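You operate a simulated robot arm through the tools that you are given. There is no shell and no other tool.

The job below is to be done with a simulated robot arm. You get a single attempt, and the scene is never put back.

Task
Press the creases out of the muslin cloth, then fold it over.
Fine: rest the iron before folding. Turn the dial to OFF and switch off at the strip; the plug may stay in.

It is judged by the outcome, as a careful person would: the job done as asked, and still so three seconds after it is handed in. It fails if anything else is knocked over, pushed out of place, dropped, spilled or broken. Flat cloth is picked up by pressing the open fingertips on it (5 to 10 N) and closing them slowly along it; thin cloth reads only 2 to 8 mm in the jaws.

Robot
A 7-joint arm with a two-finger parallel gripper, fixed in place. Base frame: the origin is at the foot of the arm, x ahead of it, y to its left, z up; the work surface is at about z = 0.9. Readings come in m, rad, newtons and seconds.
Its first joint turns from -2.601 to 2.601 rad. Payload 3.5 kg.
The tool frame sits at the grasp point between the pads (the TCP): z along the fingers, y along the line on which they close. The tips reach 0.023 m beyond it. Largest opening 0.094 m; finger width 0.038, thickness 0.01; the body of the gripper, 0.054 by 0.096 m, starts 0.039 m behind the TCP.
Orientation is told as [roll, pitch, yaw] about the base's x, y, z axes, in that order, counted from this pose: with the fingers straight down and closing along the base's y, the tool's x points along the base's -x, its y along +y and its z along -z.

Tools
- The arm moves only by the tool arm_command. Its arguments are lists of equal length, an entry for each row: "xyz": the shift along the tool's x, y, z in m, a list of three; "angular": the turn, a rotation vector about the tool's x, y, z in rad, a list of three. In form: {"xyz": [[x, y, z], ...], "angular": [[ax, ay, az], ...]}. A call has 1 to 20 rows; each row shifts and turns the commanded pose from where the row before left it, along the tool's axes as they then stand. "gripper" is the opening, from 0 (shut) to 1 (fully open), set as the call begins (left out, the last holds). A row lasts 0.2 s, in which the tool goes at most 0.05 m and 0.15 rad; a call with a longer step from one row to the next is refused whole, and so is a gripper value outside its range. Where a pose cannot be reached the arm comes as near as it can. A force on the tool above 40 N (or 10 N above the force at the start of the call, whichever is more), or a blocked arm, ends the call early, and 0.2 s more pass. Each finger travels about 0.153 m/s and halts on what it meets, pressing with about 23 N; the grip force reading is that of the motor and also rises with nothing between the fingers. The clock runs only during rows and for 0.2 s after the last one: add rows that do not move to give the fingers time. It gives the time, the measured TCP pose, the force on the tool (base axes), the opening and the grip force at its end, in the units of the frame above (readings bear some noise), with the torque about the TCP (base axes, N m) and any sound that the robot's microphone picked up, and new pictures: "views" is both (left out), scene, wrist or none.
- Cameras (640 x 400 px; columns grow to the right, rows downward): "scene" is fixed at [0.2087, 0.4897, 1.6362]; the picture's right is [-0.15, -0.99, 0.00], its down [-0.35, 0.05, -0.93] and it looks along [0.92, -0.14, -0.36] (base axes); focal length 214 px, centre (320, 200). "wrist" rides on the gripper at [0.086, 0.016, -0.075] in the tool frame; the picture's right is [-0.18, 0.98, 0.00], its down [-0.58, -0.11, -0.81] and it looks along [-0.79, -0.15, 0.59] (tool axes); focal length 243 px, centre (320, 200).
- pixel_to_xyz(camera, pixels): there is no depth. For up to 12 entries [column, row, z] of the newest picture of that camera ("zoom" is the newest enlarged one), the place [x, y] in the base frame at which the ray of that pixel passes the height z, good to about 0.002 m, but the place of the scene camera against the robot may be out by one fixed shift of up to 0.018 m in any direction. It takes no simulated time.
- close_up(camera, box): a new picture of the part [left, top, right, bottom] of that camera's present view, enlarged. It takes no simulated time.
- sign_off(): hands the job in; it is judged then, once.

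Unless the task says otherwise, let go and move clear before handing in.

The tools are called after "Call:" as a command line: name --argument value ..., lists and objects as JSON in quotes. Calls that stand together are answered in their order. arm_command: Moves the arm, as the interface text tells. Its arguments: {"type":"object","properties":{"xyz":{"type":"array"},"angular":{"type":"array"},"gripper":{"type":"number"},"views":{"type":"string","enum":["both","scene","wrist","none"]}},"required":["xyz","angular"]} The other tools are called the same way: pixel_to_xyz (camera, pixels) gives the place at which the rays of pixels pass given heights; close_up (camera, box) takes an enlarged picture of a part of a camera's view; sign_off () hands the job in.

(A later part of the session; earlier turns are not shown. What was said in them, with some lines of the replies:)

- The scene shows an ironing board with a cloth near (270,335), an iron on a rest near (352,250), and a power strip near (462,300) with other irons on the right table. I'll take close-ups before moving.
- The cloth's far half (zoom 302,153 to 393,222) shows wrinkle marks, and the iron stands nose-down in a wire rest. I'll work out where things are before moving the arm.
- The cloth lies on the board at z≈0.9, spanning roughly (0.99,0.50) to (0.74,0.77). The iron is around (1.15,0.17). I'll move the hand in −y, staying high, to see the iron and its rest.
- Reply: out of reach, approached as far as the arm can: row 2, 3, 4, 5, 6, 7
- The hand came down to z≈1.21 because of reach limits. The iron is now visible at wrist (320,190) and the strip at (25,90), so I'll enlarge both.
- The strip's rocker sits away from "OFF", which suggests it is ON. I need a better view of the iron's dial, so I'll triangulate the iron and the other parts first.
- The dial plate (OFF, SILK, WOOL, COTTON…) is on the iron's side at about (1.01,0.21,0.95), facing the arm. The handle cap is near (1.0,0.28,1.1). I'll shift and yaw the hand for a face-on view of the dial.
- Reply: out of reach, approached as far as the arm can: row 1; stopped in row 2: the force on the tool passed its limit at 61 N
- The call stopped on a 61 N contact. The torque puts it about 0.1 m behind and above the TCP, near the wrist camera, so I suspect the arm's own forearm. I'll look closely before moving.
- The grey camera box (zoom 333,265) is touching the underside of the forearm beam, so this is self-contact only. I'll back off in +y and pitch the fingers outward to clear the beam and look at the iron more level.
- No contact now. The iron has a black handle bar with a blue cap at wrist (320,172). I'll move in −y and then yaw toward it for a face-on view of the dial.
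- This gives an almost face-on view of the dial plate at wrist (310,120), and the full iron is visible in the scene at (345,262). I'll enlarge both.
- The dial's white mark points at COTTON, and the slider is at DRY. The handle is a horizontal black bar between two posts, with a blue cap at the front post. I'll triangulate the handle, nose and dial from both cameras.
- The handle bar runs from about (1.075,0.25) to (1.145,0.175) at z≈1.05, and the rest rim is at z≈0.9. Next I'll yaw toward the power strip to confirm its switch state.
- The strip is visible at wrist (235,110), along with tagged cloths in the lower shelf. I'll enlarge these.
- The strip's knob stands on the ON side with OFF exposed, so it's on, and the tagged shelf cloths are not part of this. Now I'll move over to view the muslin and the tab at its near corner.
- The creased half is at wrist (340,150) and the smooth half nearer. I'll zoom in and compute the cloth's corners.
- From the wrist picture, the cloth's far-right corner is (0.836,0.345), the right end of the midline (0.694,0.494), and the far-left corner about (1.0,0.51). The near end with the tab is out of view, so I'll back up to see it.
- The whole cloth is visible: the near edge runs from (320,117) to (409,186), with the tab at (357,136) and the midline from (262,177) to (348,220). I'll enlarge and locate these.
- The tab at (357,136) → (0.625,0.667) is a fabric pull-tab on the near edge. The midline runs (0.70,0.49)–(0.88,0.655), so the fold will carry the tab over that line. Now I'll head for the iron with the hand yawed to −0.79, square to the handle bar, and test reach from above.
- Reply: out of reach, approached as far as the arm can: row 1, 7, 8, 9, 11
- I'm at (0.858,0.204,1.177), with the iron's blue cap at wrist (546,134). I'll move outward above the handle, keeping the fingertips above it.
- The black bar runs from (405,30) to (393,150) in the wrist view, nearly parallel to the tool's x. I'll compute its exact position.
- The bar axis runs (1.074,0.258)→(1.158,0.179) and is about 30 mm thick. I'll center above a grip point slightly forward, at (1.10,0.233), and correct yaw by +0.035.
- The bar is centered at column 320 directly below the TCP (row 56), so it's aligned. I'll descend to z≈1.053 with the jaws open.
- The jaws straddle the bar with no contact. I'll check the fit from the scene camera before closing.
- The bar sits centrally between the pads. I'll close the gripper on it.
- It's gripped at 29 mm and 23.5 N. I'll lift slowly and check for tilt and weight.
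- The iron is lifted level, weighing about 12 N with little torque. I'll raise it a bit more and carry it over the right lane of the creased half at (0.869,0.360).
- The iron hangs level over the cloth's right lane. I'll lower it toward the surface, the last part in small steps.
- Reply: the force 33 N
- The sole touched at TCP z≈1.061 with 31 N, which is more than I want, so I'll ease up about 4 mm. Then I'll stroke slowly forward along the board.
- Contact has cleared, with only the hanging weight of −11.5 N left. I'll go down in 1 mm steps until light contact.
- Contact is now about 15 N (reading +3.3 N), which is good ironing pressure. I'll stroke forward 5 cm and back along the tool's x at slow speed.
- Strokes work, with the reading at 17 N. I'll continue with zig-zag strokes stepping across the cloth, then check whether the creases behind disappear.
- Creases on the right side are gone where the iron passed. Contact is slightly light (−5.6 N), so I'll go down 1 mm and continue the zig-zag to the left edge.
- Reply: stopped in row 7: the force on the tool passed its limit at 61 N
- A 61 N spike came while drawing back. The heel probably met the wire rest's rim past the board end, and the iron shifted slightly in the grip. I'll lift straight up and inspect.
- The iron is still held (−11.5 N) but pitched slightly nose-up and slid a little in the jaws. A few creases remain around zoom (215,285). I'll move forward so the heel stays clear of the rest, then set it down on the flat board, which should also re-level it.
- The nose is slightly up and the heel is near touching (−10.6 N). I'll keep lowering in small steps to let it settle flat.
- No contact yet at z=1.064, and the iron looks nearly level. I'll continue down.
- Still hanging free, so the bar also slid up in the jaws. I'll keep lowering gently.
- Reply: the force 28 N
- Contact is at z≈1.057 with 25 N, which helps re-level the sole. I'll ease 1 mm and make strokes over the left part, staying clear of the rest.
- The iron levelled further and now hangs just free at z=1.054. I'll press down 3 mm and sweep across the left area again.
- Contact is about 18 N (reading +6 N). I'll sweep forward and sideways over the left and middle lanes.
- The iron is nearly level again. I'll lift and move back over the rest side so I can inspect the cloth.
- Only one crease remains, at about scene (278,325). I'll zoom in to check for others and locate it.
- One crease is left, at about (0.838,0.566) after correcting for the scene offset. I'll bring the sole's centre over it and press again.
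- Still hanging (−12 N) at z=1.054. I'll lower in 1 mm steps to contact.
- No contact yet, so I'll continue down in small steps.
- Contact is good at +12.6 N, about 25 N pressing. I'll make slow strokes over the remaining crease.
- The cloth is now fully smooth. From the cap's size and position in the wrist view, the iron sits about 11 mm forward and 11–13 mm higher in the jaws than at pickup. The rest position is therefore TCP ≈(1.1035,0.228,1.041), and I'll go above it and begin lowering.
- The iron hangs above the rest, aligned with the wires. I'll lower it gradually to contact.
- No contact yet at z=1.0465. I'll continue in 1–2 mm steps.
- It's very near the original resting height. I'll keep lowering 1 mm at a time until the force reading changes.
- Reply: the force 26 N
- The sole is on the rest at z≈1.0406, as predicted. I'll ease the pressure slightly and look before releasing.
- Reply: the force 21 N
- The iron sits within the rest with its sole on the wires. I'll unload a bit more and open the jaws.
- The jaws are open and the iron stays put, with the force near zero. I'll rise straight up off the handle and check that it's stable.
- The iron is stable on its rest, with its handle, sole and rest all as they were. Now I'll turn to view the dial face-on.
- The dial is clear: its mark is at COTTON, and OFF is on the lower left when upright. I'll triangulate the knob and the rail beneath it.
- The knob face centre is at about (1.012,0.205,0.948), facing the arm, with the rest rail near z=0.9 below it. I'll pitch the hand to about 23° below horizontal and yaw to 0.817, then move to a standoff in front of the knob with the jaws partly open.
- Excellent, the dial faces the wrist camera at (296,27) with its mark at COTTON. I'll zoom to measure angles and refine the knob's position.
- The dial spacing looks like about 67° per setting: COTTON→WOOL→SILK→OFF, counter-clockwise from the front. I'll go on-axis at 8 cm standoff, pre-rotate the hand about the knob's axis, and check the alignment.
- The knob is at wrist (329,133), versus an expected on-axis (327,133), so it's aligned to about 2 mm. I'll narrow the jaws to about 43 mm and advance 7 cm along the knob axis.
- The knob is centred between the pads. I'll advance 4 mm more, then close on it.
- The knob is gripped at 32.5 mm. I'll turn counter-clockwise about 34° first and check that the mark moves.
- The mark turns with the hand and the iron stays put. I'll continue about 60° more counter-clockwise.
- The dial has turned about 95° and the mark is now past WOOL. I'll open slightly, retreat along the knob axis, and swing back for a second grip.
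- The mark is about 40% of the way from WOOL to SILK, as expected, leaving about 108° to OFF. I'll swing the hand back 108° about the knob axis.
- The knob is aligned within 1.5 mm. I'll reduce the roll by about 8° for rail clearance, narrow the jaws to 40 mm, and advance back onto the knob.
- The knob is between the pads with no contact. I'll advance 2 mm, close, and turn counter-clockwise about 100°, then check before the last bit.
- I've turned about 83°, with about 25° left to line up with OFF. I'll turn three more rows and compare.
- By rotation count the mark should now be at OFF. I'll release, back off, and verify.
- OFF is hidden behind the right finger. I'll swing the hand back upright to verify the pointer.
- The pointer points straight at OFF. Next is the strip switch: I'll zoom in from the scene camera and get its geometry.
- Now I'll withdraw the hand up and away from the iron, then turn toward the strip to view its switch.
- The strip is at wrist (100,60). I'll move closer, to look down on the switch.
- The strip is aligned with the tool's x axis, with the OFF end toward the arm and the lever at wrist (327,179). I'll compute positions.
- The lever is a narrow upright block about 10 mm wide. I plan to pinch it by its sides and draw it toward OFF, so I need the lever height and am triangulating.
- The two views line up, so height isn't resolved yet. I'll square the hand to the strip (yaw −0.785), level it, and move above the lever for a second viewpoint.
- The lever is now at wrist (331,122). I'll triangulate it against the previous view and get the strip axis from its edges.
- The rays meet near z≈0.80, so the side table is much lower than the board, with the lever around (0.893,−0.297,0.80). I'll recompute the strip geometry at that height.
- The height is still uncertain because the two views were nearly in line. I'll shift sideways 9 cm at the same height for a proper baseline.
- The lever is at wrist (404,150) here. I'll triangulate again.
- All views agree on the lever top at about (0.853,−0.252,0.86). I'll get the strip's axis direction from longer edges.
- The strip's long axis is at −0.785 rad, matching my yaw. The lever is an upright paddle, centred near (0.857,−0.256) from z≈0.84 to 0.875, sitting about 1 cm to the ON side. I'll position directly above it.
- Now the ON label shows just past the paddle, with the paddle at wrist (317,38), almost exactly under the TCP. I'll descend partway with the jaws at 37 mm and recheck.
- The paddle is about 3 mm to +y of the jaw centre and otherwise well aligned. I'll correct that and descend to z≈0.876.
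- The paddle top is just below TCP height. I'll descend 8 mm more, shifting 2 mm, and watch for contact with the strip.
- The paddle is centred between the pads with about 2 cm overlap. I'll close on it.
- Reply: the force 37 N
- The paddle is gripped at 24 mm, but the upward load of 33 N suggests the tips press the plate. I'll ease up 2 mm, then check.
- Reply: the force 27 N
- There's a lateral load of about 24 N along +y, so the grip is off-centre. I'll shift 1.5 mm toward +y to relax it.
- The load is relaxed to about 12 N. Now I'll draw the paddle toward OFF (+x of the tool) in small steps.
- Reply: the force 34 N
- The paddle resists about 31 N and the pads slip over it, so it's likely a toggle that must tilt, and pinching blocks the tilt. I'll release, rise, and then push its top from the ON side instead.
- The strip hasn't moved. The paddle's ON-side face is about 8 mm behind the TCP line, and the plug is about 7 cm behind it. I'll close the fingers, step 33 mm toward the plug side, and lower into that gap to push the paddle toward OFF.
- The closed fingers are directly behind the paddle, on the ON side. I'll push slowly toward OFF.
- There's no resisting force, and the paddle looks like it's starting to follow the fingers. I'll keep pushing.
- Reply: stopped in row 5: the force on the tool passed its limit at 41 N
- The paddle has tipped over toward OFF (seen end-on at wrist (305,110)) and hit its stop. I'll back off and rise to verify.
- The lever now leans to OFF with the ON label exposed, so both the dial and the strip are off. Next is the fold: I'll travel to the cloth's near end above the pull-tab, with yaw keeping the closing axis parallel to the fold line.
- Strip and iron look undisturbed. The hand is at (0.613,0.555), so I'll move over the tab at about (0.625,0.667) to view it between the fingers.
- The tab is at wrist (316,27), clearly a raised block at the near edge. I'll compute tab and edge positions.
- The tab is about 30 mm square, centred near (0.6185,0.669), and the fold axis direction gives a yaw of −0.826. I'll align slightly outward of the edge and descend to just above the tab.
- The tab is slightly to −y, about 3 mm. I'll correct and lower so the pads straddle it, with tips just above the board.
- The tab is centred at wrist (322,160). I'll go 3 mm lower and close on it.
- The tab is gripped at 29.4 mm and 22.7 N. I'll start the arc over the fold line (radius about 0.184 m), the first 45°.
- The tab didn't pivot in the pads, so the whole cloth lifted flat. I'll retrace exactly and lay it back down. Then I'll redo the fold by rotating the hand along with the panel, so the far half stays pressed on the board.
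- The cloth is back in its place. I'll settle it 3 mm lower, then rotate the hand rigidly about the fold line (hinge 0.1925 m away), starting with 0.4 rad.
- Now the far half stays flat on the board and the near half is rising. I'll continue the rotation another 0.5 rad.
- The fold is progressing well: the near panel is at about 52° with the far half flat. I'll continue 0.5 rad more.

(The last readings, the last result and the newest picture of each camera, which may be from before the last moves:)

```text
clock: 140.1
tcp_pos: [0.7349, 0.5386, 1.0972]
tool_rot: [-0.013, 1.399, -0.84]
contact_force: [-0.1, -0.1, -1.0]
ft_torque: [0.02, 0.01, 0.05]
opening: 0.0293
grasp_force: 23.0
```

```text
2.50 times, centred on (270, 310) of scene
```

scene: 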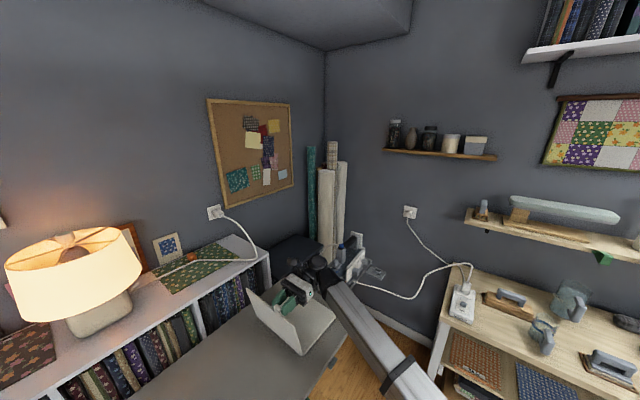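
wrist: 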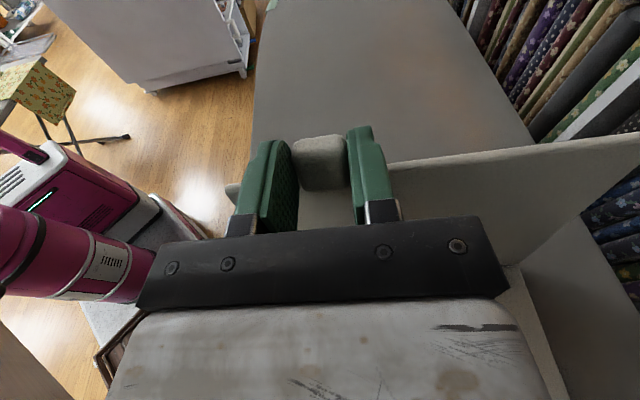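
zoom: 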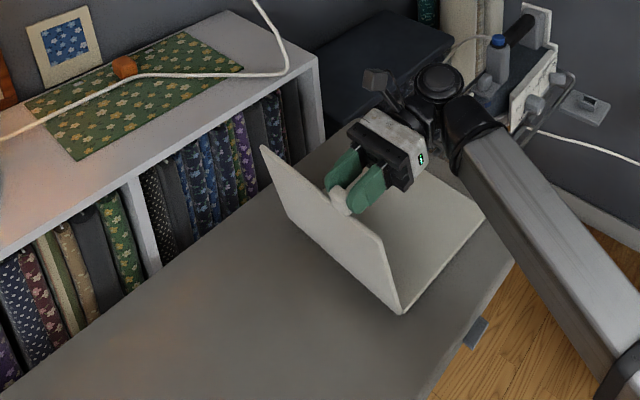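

The near panel is nearly vertical. I'll go three more small rows so it's just past vertical, keeping the wrist clear of the iron.

Call:
arm_command --xyz '[[-0.00336, 0, -0.01909], [-0.00336, 0, -0.01909], [-0.00336, 0, -0.01909], [0, 0, 0]]' --angular '[[0, 0.1, 0], [0, 0.1, 0], [0, 0.1, 0], [0, 0, 0]]'

Call:
close_up --camera "scene" --box '[220, 220, 380, 360]'

```text
clock: 141.1
tcp_pos: [0.7736, 0.4972, 1.089]
tool_rot: [-3.133, 1.441, 2.325]
contact_force: [-2.3, -2.4, 4.3]
ft_torque: [0.16, 0.1, 0.09]
opening: 0.0294
grasp_force: 22.9
```

scene: 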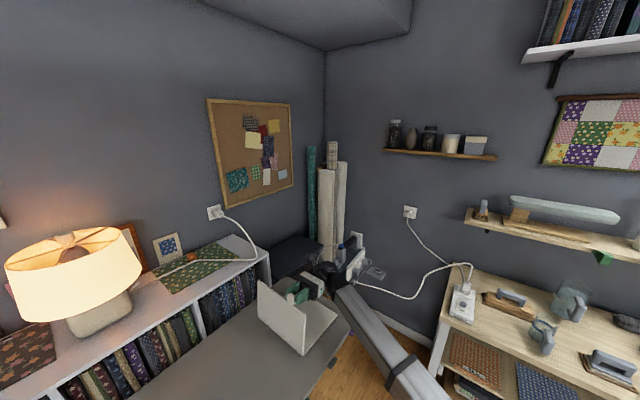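
wrist: 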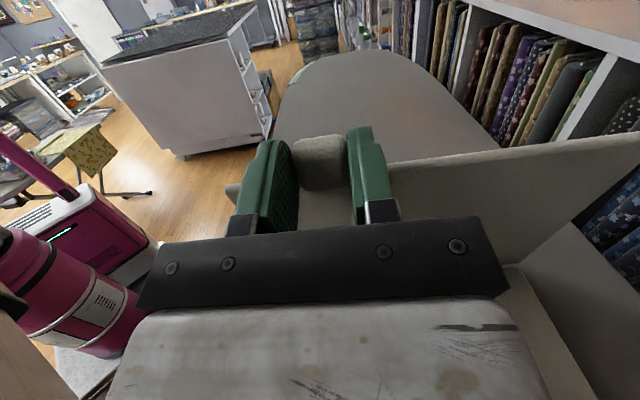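

```text
2.86 times, centred on (300, 290) of scene
```

zoom: 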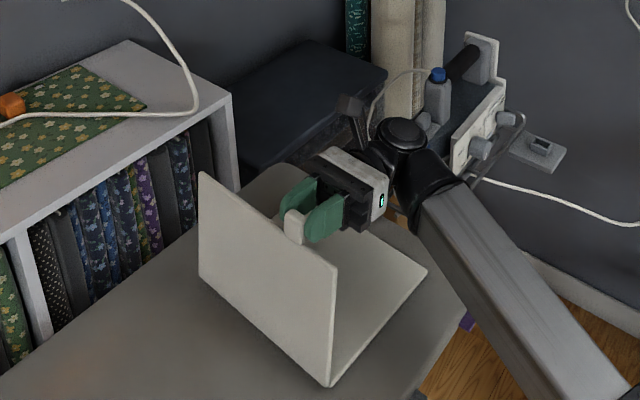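

The panel is now just past vertical with the far half still flat. I'll open the jaws and lift straight up to free the tab.

Call:
arm_command --xyz '[[0, 0, 0], [0, 0, 0], [0.0198, 0, 0.0026], [0.0297, 0, 0.0039], [0.0198, 0, 0.0026], [0, 0, 0]]' --angular '[[0, 0, 0], [0, 0, 0], [0, 0, 0], [0, 0, 0], [0, 0, 0], [0, 0, 0]]' --gripper 0.55

Call:
close_up --camera "scene" --box '[220, 220, 380, 360]'

```text
clock: 142.5
tcp_pos: [0.7754, 0.4987, 1.1606]
tool_rot: [-3.126, 1.444, 2.33]
contact_force: [-0.6, 0.2, -0.2]
ft_torque: [0.01, 0.03, 0.0]
opening: 0.0517
grasp_force: 0.0
```

scene: 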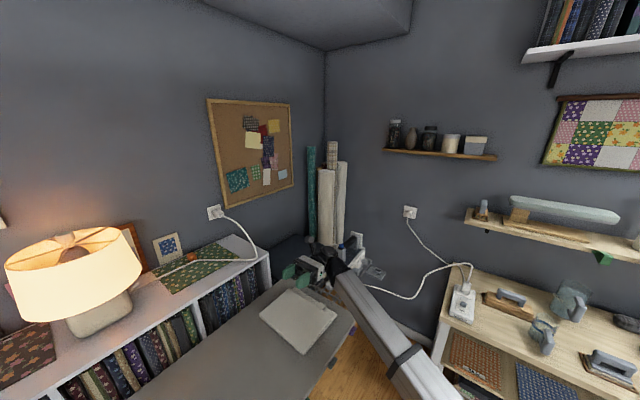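
wrist: 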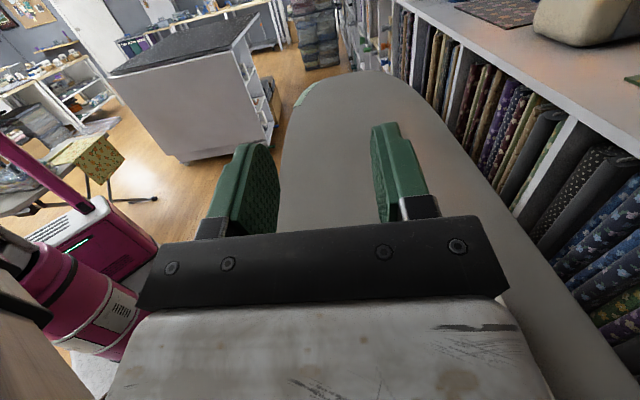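

```text
2.86 times, centred on (300, 290) of scene
```

zoom: 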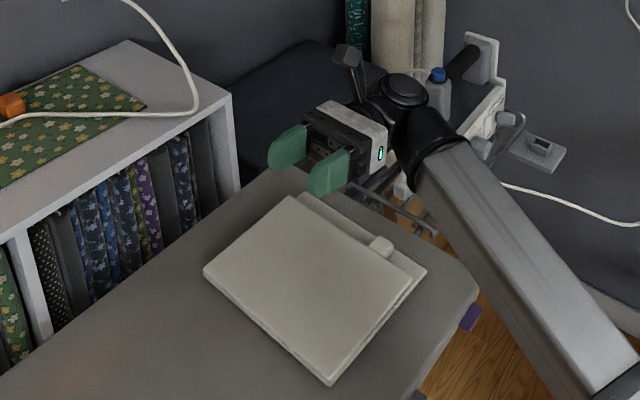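

The near half has folded over onto the far half, with the tab at zoom (380,247). I'll swing the hand back upright and away from the iron, then check flatness.

Call:
arm_command --xyz '[[0, 0, 0], [0, 0, 0], [0, 0, 0], [0, 0, 0], [0, 0, 0], [0, 0, 0], [0, 0, 0], [0, 0, 0], [0, 0, 0], [0, 0, 0], [0, 0, 0], [0, 0, 0], [0, 0, 0]]' --angular '[[0, -0.14, 0], [0, -0.14, 0], [0, -0.14, 0], [0, -0.14, 0], [0, -0.14, 0], [0, -0.14, 0], [0, -0.14, 0], [0, -0.14, 0], [0, -0.14, 0], [0, -0.14, 0], [0, -0.14, 0], [0, -0.14, 0], [0, 0, 0]]'

Call:
close_up --camera "scene" --box '[240, 260, 360, 370]'

Call:
close_up --camera "scene" --box '[300, 210, 400, 310]'

```text
clock: 145.3
tcp_pos: [0.771, 0.5154, 1.1463]
tool_rot: [-0.002, 0.018, -0.828]
contact_force: [-0.6, 0.5, 0.6]
ft_torque: [0.01, 0.01, 0.03]
opening: 0.0515
grasp_force: 0.0
out of reach, approached as far as the arm can: row 5, 6, 7
```

scene: 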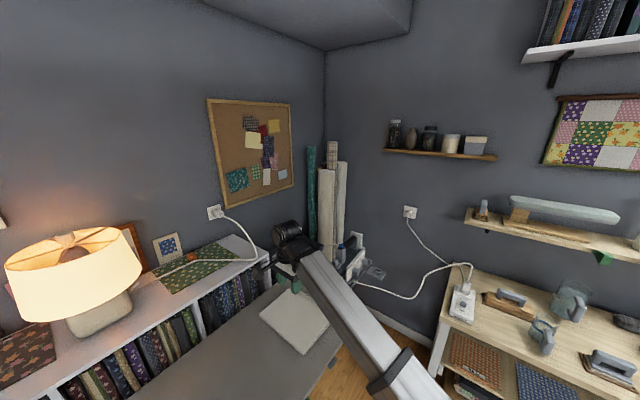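
wrist: 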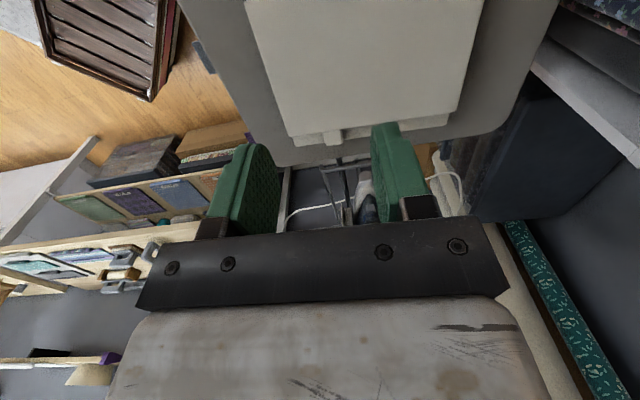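

```text
3.64 times, centred on (300, 315) of scene
```

zoom: 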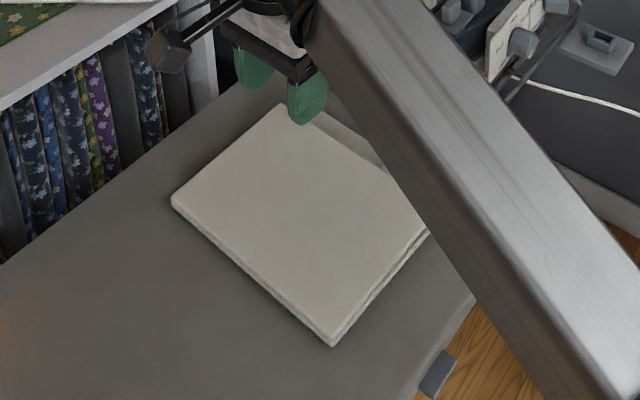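

```text
4.00 times, centred on (350, 260) of scene
```

zoom: 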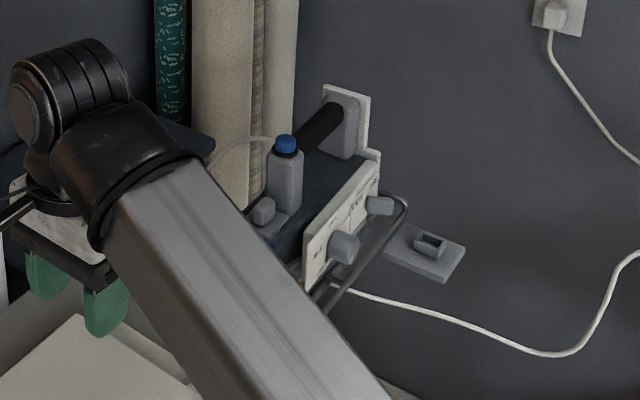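

The fold lies flat, with the iron and rest untouched. I'll move the arm clear of the board so I can inspect everything.

Call:
arm_command --xyz '[[-0.015, -0.039, 0.004], [-0.015, -0.039, 0.004], [-0.015, -0.039, 0.004], [-0.015, -0.039, 0.004], [-0.015, -0.039, 0.004], [-0.015, -0.039, 0.004], [-0.015, -0.039, 0.004], [-0.015, -0.039, 0.004], [-0.015, -0.039, 0.004], [0, 0, 0]]' --angular '[[0, 0, 0], [0, 0, 0], [0, 0, 0], [0, 0, 0], [0, 0, 0], [0, 0, 0], [0, 0, 0], [0, 0, 0], [0, 0, 0], [0, 0, 0]]'

Call:
close_up --camera "scene" --box '[230, 230, 390, 370]'

Call:
close_up --camera "scene" --box '[430, 245, 510, 335]'

Call:
close_up --camera "scene" --box '[310, 220, 400, 310]'

```text
clock: 147.5
tcp_pos: [0.6182, 0.182, 1.0775]
tool_rot: [0.008, 0.016, -0.826]
contact_force: [0.0, -0.8, -0.4]
ft_torque: [-0.01, 0.01, -0.03]
opening: 0.0518
grasp_force: 0.1
out of reach, approached as far as the arm can: row 6, 7, 8, 9
```

scene: 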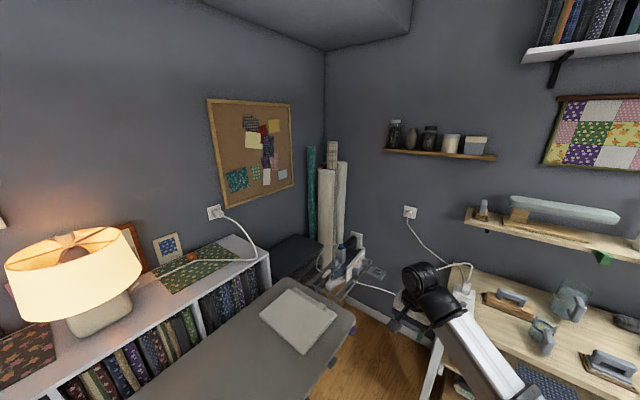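
wrist: 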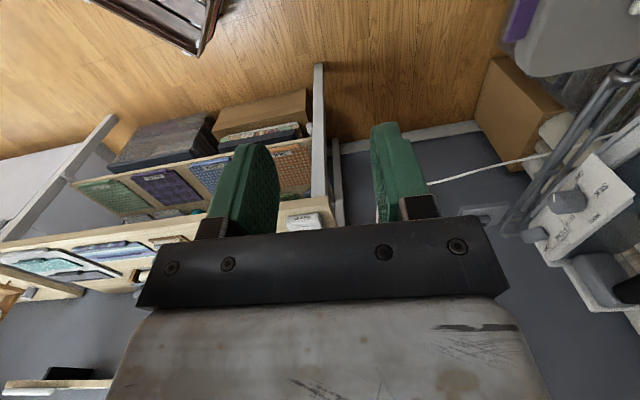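

```text
2.86 times, centred on (310, 300) of scene
```

zoom: 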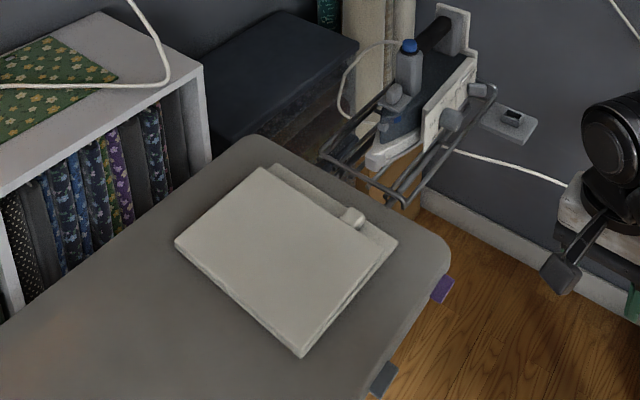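

```text
4.44 times, centred on (470, 290) of scene
```

zoom: 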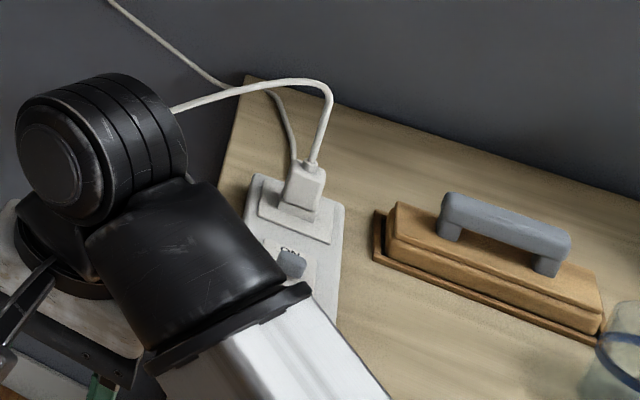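

```text
4.44 times, centred on (355, 265) of scene
```

zoom: 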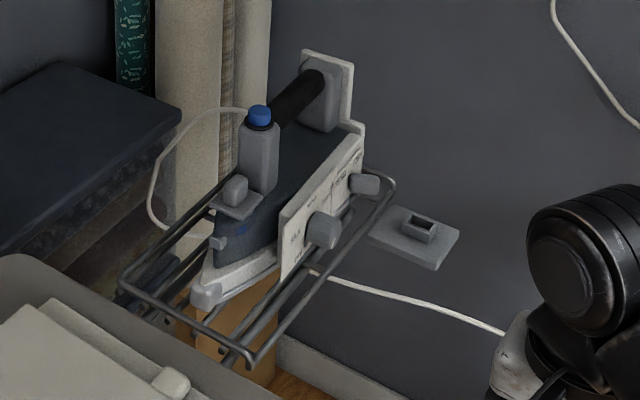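

Everything is in place. I'll look closely at the fold for any gap.

Call:
close_up --camera "scene" --box '[255, 280, 345, 360]'

Call:
close_up --camera "scene" --box '[300, 290, 345, 330]'

```text
5.00 times, centred on (300, 320) of scene
```

zoom: 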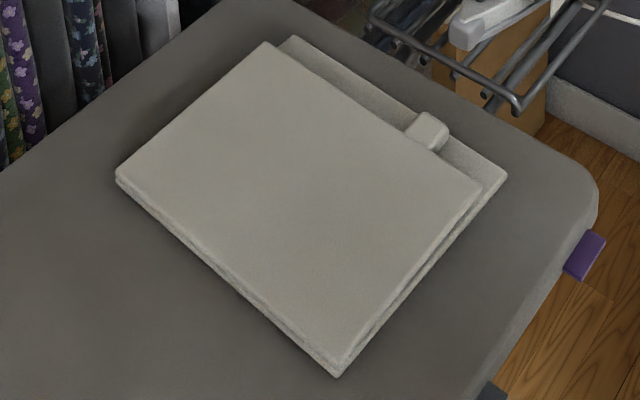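

```text
10.00 times, centred on (322, 310) of scene
```

zoom: 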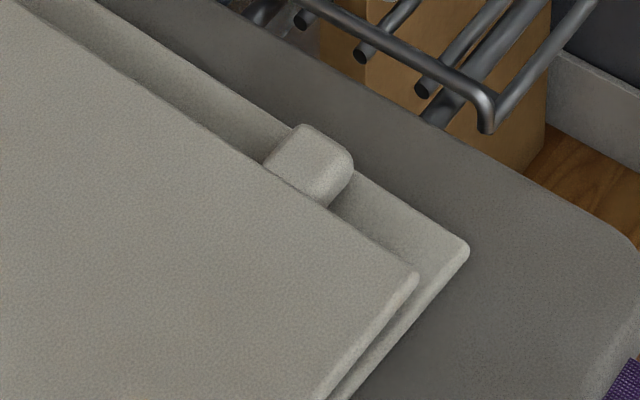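

The fold is neat and lying flat. One last confirmation of the dial from the present wrist view, and of the strip lever.

Call:
close_up --camera "wrist" --box '[500, 140, 640, 280]'

Call:
close_up --camera "wrist" --box '[270, 190, 350, 240]'

```text
2.86 times, centred on (570, 210) of wrist
```

zoom: 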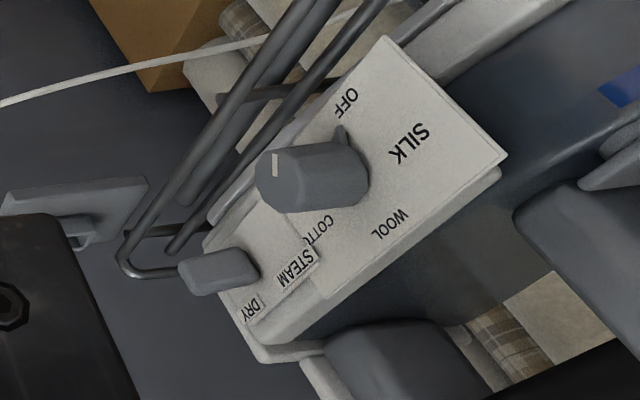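

```text
8.00 times, centred on (310, 215) of wrist
```

zoom: 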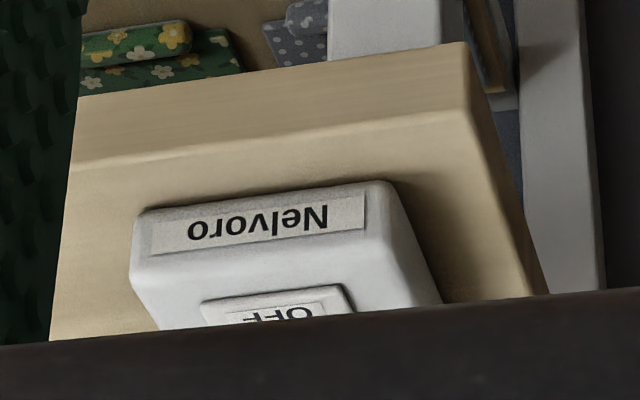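

The dial pointer is at OFF, the strip lever leans to OFF, and the iron is on its rest. The creases are gone, the cloth is folded over, and the arm is clear and still. I'm handing the job in.

Call:
sign_off

```text
The job is handed in.
```

The muslin is pressed smooth and folded over. The iron is back on its rest with its dial at OFF, and the power strip is switched off with the plug still in. I've handed the job in.

- **Pressing:** the iron was already hot on the COTTON setting. All the creases came out; one needed a second pass.
- **Iron snag:** partway through, I drew the iron back and it caught, probably its heel on the wire rest, with a force of 61 N. The iron shifted about a centimetre in the gripper. The rest did not move, and the iron set back down in place.
- **Fold:** my first try lifted the whole cloth flat, so I laid it back and folded it again. The top half falls a little short of the far edge. It may be held up slightly by the pull-tab underneath.
- **Switches:** I checked the dial pointer at OFF after turning it and again at the end. On the strip, the lever now leans to OFF with the ON label showing.

The only other contact was the arm's wrist camera bumping its own forearm early on. Nothing was knocked over or moved out of place.
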